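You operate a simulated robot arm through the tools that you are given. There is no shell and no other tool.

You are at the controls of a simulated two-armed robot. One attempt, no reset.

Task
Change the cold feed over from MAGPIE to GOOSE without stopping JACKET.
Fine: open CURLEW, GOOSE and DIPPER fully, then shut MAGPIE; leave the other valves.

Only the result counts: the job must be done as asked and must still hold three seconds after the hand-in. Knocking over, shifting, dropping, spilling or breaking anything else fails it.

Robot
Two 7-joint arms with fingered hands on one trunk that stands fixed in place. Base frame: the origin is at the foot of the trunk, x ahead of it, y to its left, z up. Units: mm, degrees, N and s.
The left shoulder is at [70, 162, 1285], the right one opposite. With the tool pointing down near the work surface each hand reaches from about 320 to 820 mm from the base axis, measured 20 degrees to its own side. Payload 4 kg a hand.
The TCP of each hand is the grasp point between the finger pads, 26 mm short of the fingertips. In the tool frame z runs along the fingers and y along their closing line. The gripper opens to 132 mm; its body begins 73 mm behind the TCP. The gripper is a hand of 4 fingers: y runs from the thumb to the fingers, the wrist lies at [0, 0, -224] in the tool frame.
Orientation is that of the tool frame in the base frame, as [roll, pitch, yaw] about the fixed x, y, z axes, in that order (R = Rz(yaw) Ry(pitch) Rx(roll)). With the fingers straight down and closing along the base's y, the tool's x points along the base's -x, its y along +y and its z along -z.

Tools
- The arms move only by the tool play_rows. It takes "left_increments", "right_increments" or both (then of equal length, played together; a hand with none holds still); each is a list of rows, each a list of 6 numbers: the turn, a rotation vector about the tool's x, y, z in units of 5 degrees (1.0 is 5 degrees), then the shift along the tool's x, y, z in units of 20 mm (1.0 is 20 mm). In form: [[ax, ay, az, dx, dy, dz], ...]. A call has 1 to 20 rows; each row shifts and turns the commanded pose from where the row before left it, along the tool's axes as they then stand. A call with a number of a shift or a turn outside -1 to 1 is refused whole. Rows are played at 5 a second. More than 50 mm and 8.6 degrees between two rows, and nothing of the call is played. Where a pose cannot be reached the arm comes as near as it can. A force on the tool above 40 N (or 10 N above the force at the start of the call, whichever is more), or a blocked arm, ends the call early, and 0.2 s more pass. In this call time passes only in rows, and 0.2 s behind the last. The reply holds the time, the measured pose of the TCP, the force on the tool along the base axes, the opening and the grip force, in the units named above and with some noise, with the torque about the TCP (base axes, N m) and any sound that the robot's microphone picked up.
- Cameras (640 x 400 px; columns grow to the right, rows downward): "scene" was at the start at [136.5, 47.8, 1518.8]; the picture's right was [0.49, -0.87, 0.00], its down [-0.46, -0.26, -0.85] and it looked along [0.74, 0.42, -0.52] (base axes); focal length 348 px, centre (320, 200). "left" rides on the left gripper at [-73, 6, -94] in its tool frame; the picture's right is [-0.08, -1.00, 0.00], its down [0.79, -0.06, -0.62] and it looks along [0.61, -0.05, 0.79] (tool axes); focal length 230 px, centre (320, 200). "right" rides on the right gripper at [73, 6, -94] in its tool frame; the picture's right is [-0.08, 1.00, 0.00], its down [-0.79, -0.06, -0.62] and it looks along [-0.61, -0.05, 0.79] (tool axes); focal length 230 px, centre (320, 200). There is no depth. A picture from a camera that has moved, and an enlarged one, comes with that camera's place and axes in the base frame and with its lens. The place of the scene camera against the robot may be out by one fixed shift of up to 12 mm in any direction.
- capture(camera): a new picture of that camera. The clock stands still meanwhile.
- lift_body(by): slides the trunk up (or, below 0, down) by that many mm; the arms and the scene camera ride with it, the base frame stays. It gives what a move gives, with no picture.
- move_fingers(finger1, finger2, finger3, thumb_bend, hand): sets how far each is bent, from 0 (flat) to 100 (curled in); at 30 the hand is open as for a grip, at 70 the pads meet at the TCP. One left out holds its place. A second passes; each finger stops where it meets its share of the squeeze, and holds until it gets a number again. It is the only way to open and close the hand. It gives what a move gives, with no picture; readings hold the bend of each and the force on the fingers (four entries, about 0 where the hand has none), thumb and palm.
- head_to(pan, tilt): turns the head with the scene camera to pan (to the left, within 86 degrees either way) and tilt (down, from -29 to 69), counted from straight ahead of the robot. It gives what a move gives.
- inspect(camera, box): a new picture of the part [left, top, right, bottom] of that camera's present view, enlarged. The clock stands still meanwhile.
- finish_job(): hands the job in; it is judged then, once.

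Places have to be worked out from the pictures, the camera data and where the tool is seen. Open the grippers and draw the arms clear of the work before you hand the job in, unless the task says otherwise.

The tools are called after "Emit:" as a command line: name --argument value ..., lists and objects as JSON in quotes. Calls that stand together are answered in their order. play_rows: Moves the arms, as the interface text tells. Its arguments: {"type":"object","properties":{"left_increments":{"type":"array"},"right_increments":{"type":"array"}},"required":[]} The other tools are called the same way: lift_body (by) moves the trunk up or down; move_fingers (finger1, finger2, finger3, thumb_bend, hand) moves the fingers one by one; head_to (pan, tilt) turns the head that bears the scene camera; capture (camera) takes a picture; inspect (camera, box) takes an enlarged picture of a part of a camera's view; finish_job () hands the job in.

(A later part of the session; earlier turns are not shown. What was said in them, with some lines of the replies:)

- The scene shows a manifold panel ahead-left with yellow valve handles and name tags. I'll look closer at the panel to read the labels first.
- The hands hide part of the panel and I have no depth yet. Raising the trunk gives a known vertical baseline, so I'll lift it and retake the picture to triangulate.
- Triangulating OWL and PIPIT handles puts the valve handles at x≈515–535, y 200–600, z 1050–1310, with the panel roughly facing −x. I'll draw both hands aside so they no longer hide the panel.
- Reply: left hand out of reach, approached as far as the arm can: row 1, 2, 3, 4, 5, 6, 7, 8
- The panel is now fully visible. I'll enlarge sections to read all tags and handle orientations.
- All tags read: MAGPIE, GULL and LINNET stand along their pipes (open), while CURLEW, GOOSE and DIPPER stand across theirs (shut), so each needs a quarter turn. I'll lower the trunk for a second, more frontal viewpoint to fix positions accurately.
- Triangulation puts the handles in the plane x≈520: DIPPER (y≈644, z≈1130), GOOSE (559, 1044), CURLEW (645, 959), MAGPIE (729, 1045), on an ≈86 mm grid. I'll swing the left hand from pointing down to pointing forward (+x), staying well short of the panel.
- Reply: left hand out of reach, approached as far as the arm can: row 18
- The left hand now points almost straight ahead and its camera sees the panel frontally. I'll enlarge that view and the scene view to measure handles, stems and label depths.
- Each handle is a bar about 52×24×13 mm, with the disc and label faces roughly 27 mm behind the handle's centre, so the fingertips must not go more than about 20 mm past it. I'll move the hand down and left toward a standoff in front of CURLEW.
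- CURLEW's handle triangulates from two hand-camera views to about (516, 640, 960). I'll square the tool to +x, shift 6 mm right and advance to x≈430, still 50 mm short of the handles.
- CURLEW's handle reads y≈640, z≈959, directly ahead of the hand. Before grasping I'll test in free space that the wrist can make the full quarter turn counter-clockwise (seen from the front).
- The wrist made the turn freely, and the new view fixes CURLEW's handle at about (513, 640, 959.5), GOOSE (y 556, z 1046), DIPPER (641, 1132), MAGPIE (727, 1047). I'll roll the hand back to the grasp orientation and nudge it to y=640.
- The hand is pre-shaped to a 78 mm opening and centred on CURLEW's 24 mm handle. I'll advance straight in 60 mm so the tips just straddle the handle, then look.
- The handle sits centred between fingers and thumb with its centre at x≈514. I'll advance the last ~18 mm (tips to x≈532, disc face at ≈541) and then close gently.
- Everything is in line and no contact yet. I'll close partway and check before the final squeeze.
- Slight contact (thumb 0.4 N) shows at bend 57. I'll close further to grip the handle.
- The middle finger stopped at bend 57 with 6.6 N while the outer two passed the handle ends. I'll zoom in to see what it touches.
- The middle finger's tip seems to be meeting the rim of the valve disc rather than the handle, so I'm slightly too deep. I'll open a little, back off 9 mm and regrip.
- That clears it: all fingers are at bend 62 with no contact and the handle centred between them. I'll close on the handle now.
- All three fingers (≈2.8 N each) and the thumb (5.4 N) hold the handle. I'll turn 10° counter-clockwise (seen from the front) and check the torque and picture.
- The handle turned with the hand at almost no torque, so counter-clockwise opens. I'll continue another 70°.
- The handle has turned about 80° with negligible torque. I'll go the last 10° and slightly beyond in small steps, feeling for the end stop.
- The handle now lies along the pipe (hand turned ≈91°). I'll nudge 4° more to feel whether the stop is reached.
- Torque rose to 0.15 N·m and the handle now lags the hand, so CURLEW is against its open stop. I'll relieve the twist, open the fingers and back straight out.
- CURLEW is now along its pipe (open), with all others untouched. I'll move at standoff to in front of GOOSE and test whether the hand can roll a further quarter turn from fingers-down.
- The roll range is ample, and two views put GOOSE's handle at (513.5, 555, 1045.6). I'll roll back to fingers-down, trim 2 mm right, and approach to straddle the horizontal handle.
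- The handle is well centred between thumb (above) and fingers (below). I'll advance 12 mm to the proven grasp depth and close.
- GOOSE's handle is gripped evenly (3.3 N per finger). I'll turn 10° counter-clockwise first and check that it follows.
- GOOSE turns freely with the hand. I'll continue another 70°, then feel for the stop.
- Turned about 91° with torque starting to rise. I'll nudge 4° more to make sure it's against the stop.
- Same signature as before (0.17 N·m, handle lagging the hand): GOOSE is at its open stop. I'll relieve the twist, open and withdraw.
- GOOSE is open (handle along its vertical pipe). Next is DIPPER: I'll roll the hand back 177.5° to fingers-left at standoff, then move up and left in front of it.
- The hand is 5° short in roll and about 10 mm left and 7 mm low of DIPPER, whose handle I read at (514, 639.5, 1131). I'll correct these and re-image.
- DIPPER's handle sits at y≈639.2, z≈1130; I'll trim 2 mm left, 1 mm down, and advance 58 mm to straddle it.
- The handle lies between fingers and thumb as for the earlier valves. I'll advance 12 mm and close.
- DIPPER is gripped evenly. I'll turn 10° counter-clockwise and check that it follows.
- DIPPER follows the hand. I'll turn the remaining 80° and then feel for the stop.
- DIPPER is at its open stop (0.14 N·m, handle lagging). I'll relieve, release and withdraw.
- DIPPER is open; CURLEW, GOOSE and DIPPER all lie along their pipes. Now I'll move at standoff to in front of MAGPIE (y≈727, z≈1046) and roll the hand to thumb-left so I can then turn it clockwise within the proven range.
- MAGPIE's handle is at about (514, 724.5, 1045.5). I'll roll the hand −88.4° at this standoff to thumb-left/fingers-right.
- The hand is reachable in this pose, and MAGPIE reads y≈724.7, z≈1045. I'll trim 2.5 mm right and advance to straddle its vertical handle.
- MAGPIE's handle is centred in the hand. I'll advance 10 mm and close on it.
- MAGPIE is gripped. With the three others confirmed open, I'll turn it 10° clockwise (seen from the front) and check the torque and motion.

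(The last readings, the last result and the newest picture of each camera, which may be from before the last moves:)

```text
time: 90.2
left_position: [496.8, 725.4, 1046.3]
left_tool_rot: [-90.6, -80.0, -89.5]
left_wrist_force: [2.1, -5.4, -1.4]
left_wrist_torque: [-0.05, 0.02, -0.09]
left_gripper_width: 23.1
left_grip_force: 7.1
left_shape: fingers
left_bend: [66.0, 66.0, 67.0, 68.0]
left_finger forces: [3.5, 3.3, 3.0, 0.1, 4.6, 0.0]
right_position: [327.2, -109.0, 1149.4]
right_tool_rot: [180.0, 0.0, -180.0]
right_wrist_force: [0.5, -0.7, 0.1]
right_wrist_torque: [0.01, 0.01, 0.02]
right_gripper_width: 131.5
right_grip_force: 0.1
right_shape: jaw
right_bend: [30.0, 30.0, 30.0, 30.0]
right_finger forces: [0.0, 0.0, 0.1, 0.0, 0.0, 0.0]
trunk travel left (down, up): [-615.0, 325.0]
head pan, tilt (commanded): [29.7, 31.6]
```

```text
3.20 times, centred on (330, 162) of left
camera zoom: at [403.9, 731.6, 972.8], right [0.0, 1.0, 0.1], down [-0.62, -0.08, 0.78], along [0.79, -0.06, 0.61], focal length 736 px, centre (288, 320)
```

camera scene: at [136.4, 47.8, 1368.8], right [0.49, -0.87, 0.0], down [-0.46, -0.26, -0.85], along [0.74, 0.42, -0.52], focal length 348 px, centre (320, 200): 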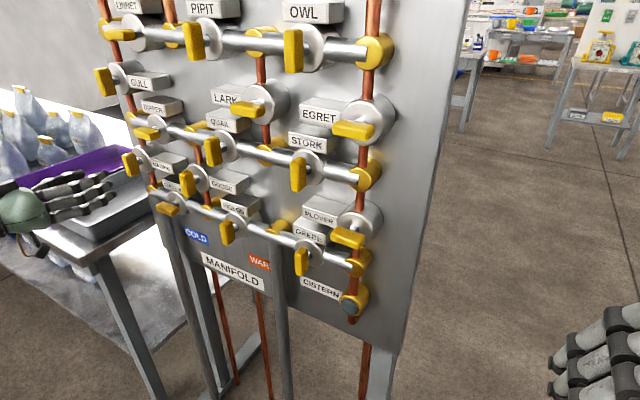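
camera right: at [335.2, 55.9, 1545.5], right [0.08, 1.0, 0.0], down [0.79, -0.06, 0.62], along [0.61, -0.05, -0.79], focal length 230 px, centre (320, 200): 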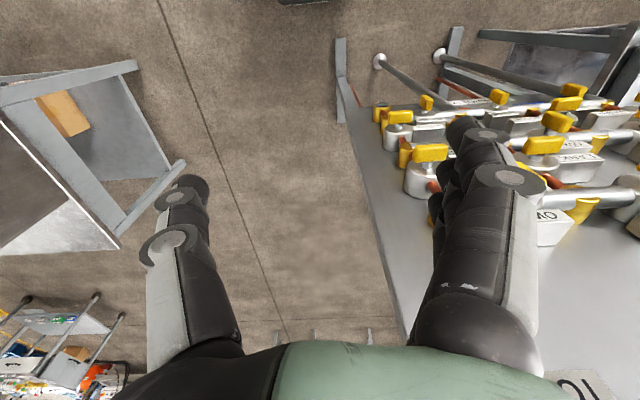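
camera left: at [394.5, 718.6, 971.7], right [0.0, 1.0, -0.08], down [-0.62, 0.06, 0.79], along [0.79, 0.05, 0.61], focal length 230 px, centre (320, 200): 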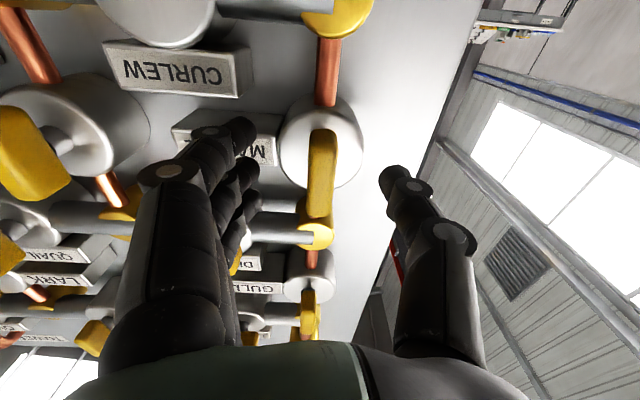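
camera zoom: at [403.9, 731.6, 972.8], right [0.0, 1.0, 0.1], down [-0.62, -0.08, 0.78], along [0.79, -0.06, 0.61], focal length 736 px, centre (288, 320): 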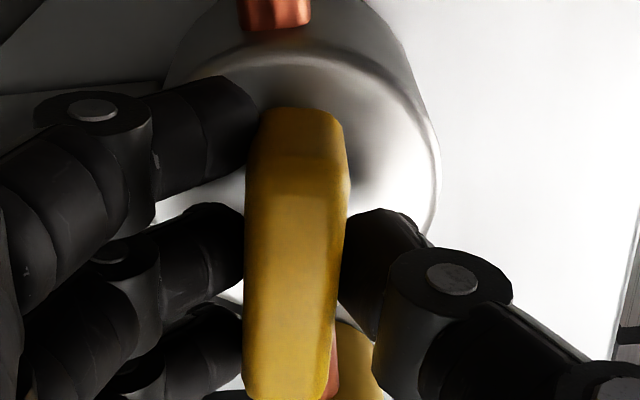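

The handle follows clockwise. I'll turn 70° more and then feel for the shut stop.

Emit:
play_rows --left_increments '[[0, 0, 1, 0, 0, 0], [0, 0, 1, 0, 0, 0], [0, 0, 1, 0, 0, 0], [0, 0, 1, 0, 0, 0], [0, 0, 1, 0, 0, 0], [0, 0, 1, 0, 0, 0], [0, 0, 1, 0, 0, 0], [0, 0, 1, 0, 0, 0], [0, 0, 1, 0, 0, 0], [0, 0, 1, 0, 0, 0], [0, 0, 1, 0, 0, 0], [0, 0, 1, 0, 0, 0], [0, 0, 1, 0, 0, 0], [0, 0, 1, 0, 0, 0]]'

Emit:
play_rows --left_increments '[[0, 0, 0.5, 0, 0, 0], [0, 0, 0.5, 0, 0, 0], [0, 0, 0.5, 0, 0, 0], [0, 0, 0.5, 0, 0, 0], [0, 0, 0.4, 0, 0, 0], [0, 0, 0.4, 0, 0, 0]]'

Emit:
inspect --camera "left" --box '[230, 100, 430, 225]'

Emit:
inspect --camera "scene" --box '[60, 100, 220, 200]'

```text
time: 93.2
left_position: [496.9, 725.6, 1045.8]
left_tool_rot: [-90.1, -9.9, -90.1]
left_wrist_force: [1.2, -8.4, -6.7]
left_wrist_torque: [-0.02, 0.16, -0.17]
left_gripper_width: 22.6
left_grip_force: 7.6
left_shape: fingers
left_bend: [66.0, 66.0, 66.0, 68.0]
left_finger forces: [4.1, 4.1, 3.8, 0.1, 3.6, 0.0]
right_position: [327.5, -108.9, 1149.7]
right_tool_rot: [180.0, -0.1, 180.0]
right_wrist_force: [0.0, 0.0, 0.8]
right_wrist_torque: [0.01, -0.01, -0.05]
right_gripper_width: 131.9
right_grip_force: 0.2
right_shape: jaw
right_bend: [30.0, 30.0, 30.0, 30.0]
right_finger forces: [0.0, 0.0, 0.0, 0.0, 0.1, 0.0]
trunk travel left (down, up): [-615.0, 325.0]
head pan, tilt (commanded): [29.7, 31.6]
```

```text
time: 94.5
left_position: [497.4, 724.3, 1045.3]
left_tool_rot: [-90.1, 4.1, -90.1]
left_wrist_force: [-0.1, -8.3, -7.1]
left_wrist_torque: [-0.14, 0.14, -0.11]
left_gripper_width: 23.6
left_grip_force: 8.6
left_shape: fingers
left_bend: [66.0, 66.0, 67.0, 68.0]
left_finger forces: [5.4, 3.8, 2.5, 0.0, 4.1, 0.1]
right_position: [327.0, -109.0, 1151.1]
right_tool_rot: [-180.0, 0.0, -179.9]
right_wrist_force: [-1.1, 0.7, 0.1]
right_wrist_torque: [0.01, 0.0, -0.03]
right_gripper_width: 131.7
right_grip_force: 0.1
right_shape: jaw
right_bend: [30.0, 30.0, 30.0, 30.0]
right_finger forces: [0.0, 0.0, 0.0, 0.0, 0.1, 0.0]
trunk travel left (down, up): [-615.0, 325.0]
head pan, tilt (commanded): [29.7, 31.6]
```

```text
3.20 times, centred on (330, 162) of left
camera zoom: at [404.1, 797.8, 1044.9], right [0.0, 0.01, 1.0], down [-0.62, -0.79, 0.01], along [0.79, -0.62, 0.0], focal length 736 px, centre (288, 320)
```

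zoom: 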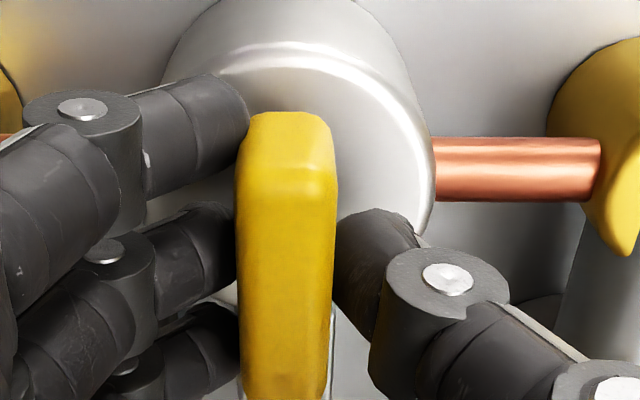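

```text
4.00 times, centred on (140, 150) of scene
camera zoom: at [137.3, 47.5, 1368.7], right [0.49, -0.87, 0.0], down [-0.46, -0.26, -0.85], along [0.74, 0.42, -0.53], focal length 1393 px, centre (1040, 400)
```

zoom: 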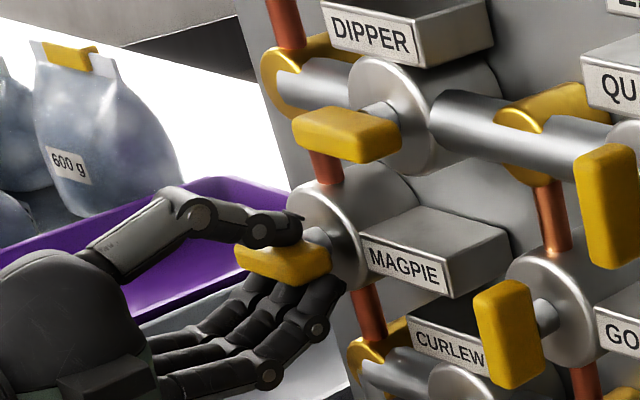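

MAGPIE is against its shut stop (−0.14 N·m, handle lagging). I'll relieve, release and withdraw straight back.

Emit:
play_rows --left_increments '[[0, 0, -0.6, 0, 0, 0]]'

Emit:
move_fingers --hand "left" --finger1 48 --finger2 48 --finger3 48 --thumb_bend 48

Emit:
play_rows --left_increments '[[0, 0, 0, 0, 0, -0.75], [0, 0, 0, 0, 0, -0.75], [0, 0, 0, 0, 0, -0.75], [0, 0, 0, 0, 0, -0.75], [0, 0, 0, 0, 0, -0.75], [0, 0, 0, 0, 0, -0.75]]'

Emit:
capture --camera "left"

Emit:
inspect --camera "scene" --box '[90, 90, 250, 190]'

```text
time: 95.0
left_position: [497.1, 724.7, 1045.8]
left_tool_rot: [-90.2, 1.1, -90.1]
left_wrist_force: [0.2, -7.2, -7.4]
left_wrist_torque: [-0.03, 0.14, -0.1]
left_gripper_width: 23.2
left_grip_force: 7.7
left_shape: fingers
left_bend: [66.0, 66.0, 66.0, 68.0]
left_finger forces: [3.5, 4.0, 3.9, 0.0, 3.9, 0.0]
right_position: [328.7, -108.7, 1149.9]
right_tool_rot: [-180.0, 0.0, 179.9]
right_wrist_force: [0.0, -0.3, -0.7]
right_wrist_torque: [-0.04, 0.0, 0.02]
right_gripper_width: 131.8
right_grip_force: 0.0
right_shape: jaw
right_bend: [30.0, 30.0, 30.0, 30.0]
right_finger forces: [0.1, 0.0, 0.0, 0.0, 0.1, 0.1]
trunk travel left (down, up): [-615.0, 325.0]
head pan, tilt (commanded): [29.7, 31.6]
```

```text
time: 96.0
left_position: [497.0, 725.2, 1045.8]
left_tool_rot: [-90.0, 1.1, -90.0]
left_wrist_force: [0.5, -0.5, 0.0]
left_wrist_torque: [0.0, -0.02, 0.01]
left_gripper_width: 76.7
left_grip_force: 0.1
left_shape: fingers
left_bend: [48.0, 48.0, 48.0, 48.0]
left_finger forces: [0.0, 0.0, 0.0, 0.1, 0.0, 0.0]
right_position: [326.1, -108.7, 1149.2]
right_tool_rot: [179.9, 0.0, -179.9]
right_wrist_force: [0.5, 0.3, 0.3]
right_wrist_torque: [-0.02, 0.0, 0.0]
right_gripper_width: 131.9
right_grip_force: 0.1
right_shape: jaw
right_bend: [30.0, 30.0, 30.0, 30.0]
right_finger forces: [0.0, 0.1, 0.0, 0.1, 0.0, 0.0]
trunk travel left (down, up): [-615.0, 325.0]
head pan, tilt (commanded): [29.7, 31.6]
```

```text
time: 97.3
left_position: [406.5, 724.9, 1047.3]
left_tool_rot: [-90.1, 1.1, -90.0]
left_wrist_force: [0.4, 0.4, 0.3]
left_wrist_torque: [-0.02, 0.02, -0.01]
left_gripper_width: 76.5
left_grip_force: 0.1
left_shape: fingers
left_bend: [48.0, 48.0, 48.0, 48.0]
left_finger forces: [0.0, 0.1, 0.1, 0.0, 0.1, 0.0]
right_position: [326.3, -108.6, 1148.9]
right_tool_rot: [-180.0, 0.1, 180.0]
right_wrist_force: [0.0, 0.4, 0.9]
right_wrist_torque: [-0.03, 0.02, -0.03]
right_gripper_width: 132.0
right_grip_force: 0.0
right_shape: jaw
right_bend: [30.0, 30.0, 30.0, 30.0]
right_finger forces: [0.0, 0.1, 0.0, 0.0, 0.1, 0.0]
trunk travel left (down, up): [-615.0, 325.0]
head pan, tilt (commanded): [29.7, 31.6]
```

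```text
taken
camera left: at [314.0, 798.9, 1042.5], right [0.0, 0.06, 1.0], down [-0.62, -0.79, 0.05], along [0.79, -0.62, 0.04], focal length 230 px, centre (320, 200)
```

left: 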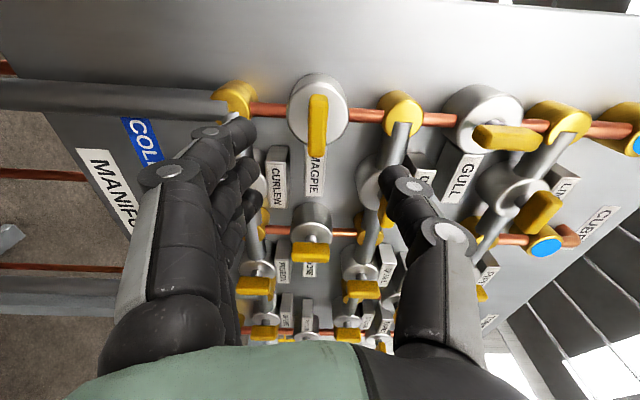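

```text
4.00 times, centred on (170, 140) of scene
camera zoom: at [135.9, 47.7, 1368.9], right [0.49, -0.87, 0.0], down [-0.46, -0.26, -0.85], along [0.74, 0.42, -0.52], focal length 1393 px, centre (920, 440)
```

zoom: 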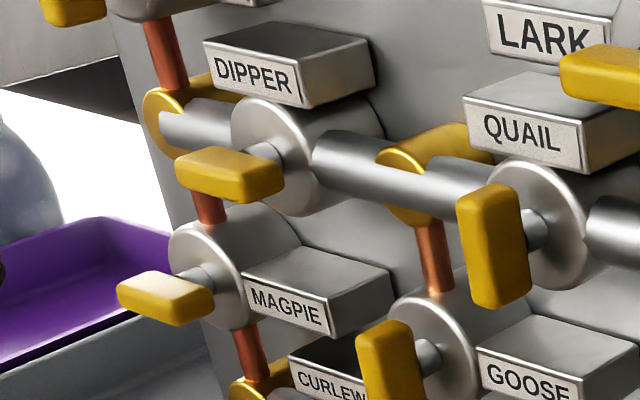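

MAGPIE now lies across its pipe (shut). I'll open the hand fully, draw it back and right clear of the panel and table, then inspect all valves.

Emit:
play_rows --left_increments '[[0, 0, 0, 0.8, 0, -0.6], [0, 0, 0, 0.8, 0, -0.6], [0, 0, 0, 0.8, 0, -0.6], [0, 0, 0, 0.8, 0, -0.4], [0, 0, 0, 0.8, 0, 0], [0, 0, 0, 0.8, 0, 0]]'

Emit:
move_fingers --hand "left" --finger1 30 --finger2 30 --finger3 30 --thumb_bend 30

Emit:
capture --camera "left"

Emit:
capture --camera "scene"

Emit:
inspect --camera "scene" --box '[80, 0, 240, 100]'

Emit:
inspect --camera "scene" --box '[110, 100, 270, 200]'

Emit:
inspect --camera "scene" --box '[130, 170, 290, 270]'

Emit:
inspect --camera "scene" --box '[220, 80, 400, 290]'

```text
time: 98.8
left_position: [361.0, 629.5, 1044.9]
left_tool_rot: [-90.0, 1.1, -90.0]
left_wrist_force: [0.8, -0.7, 0.2]
left_wrist_torque: [0.0, 0.02, 0.0]
left_gripper_width: 76.3
left_grip_force: 0.1
left_shape: fingers
left_bend: [48.0, 48.0, 48.0, 48.0]
left_finger forces: [0.0, 0.0, 0.0, 0.0, 0.0, 0.1]
right_position: [327.6, -108.8, 1149.4]
right_tool_rot: [-180.0, 0.1, 180.0]
right_wrist_force: [-0.6, 0.2, -0.3]
right_wrist_torque: [-0.01, -0.02, -0.01]
right_gripper_width: 132.0
right_grip_force: 0.0
right_shape: jaw
right_bend: [30.0, 30.0, 30.0, 30.0]
right_finger forces: [0.0, 0.0, 0.0, 0.0, 0.1, 0.1]
trunk travel left (down, up): [-615.0, 325.0]
head pan, tilt (commanded): [29.7, 31.6]
```

```text
time: 99.8
left_position: [362.1, 629.3, 1044.6]
left_tool_rot: [-90.1, 1.1, -90.0]
left_wrist_force: [0.5, -0.9, -1.0]
left_wrist_torque: [0.01, 0.01, -0.02]
left_gripper_width: 135.6
left_grip_force: 0.0
left_shape: fingers
left_bend: [30.0, 30.0, 30.0, 30.0]
left_finger forces: [0.1, 0.0, 0.0, 0.0, 0.0, 0.1]
right_position: [327.0, -108.4, 1151.2]
right_tool_rot: [180.0, 0.0, 180.0]
right_wrist_force: [0.1, -0.5, -0.5]
right_wrist_torque: [-0.04, -0.02, 0.01]
right_gripper_width: 131.9
right_grip_force: 0.0
right_shape: jaw
right_bend: [30.0, 30.0, 30.0, 30.0]
right_finger forces: [0.1, 0.1, 0.0, 0.1, 0.0, 0.1]
trunk travel left (down, up): [-615.0, 325.0]
head pan, tilt (commanded): [29.7, 31.6]
```

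```text
taken
camera left: at [269.1, 702.9, 1040.3], right [0.0, 0.06, 1.0], down [-0.62, -0.79, 0.05], along [0.79, -0.62, 0.04], focal length 230 px, centre (320, 200)
```

left: 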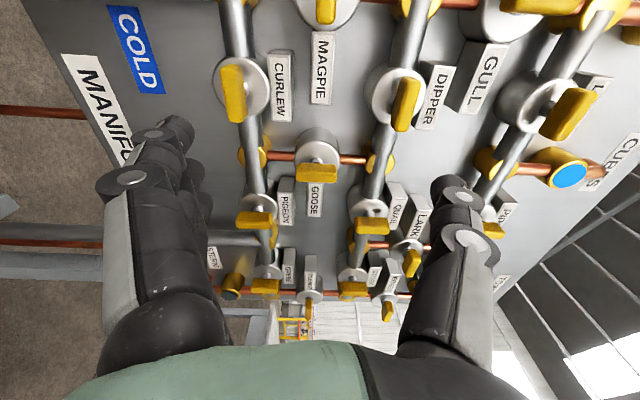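

```text
taken
camera scene: at [136.4, 47.7, 1368.8], right [0.49, -0.87, 0.0], down [-0.46, -0.26, -0.85], along [0.74, 0.42, -0.52], focal length 348 px, centre (320, 200)
```

scene: 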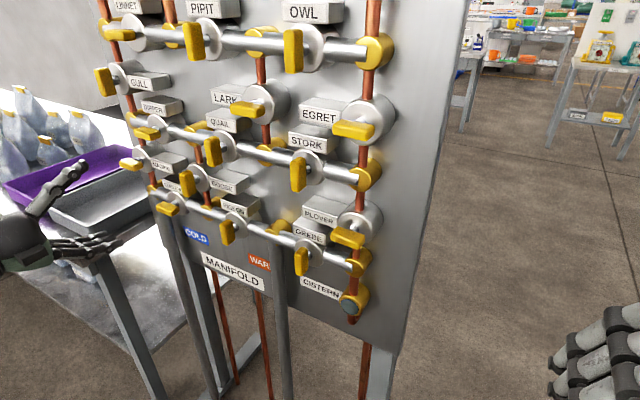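

```text
4.00 times, centred on (160, 50) of scene
camera zoom: at [136.4, 47.7, 1368.8], right [0.49, -0.87, 0.0], down [-0.46, -0.26, -0.85], along [0.74, 0.42, -0.52], focal length 1393 px, centre (960, 800)
```

zoom: 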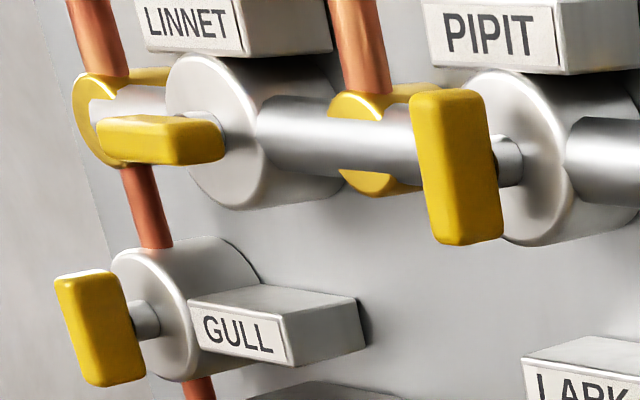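

```text
4.00 times, centred on (190, 150) of scene
camera zoom: at [136.4, 47.7, 1368.8], right [0.49, -0.87, 0.0], down [-0.46, -0.26, -0.85], along [0.74, 0.42, -0.52], focal length 1393 px, centre (840, 400)
```

zoom: 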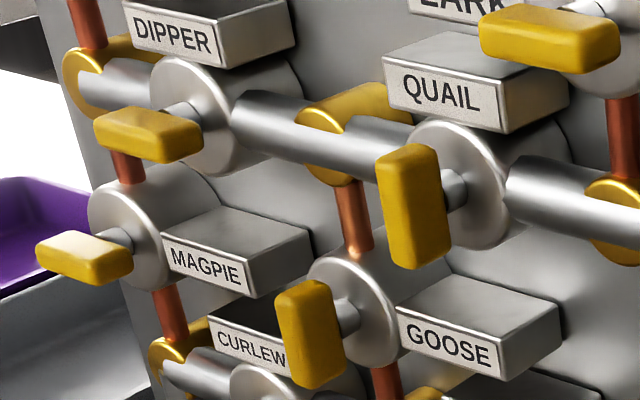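

```text
4.00 times, centred on (210, 220) of scene
camera zoom: at [136.4, 47.7, 1368.8], right [0.49, -0.87, 0.0], down [-0.46, -0.26, -0.85], along [0.74, 0.42, -0.52], focal length 1393 px, centre (760, 120)
```

zoom: 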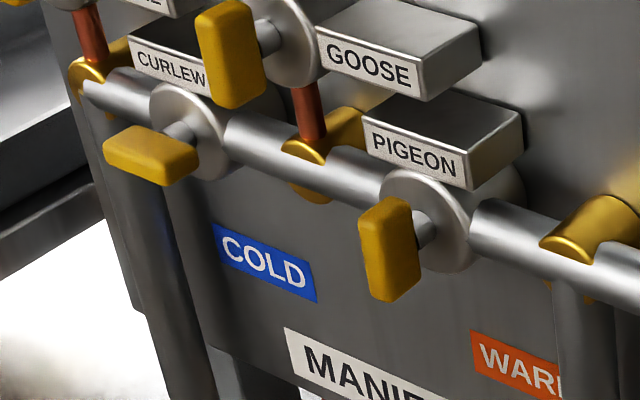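

```text
1.90 times, centred on (310, 185) of scene
camera zoom: at [136.4, 47.7, 1368.8], right [0.49, -0.87, 0.0], down [-0.46, -0.26, -0.85], along [0.74, 0.42, -0.52], focal length 663 px, centre (339, 229)
```

zoom: 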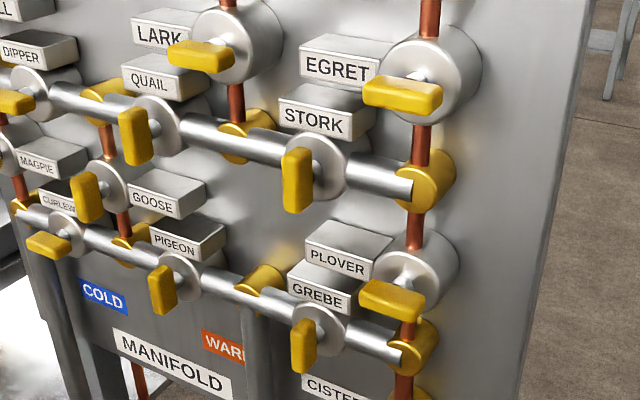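

All four handles read as required: CURLEW and DIPPER lie along their horizontal pipes and GOOSE along its vertical pipe (open). MAGPIE lies across its pipe (shut). The other valves are as they were, both hands are open and well clear, so I'm handing the job in.

Emit:
finish_job

```text
The job is handed in.
```

The cold feed is changed over from MAGPIE to GOOSE, and I have handed the job in; no verdict has come back yet.

- **Opened:** I turned CURLEW, GOOSE and DIPPER, in that order, counter-clockwise to their end stops. Each handle now lies along its pipe.
- **Shut:** I turned MAGPIE clockwise to its end stop only after those three were open, so JACKET's feed should not have been interrupted. Its handle now lies across its pipe.
- **Other valves:** None were touched, and the last pictures show them as they were.
- **Arms:** Both hands are open and clear of the panel.

While first gripping CURLEW, one finger pressed the valve body with about 7 N. I backed off and gripped again, and saw no damage.
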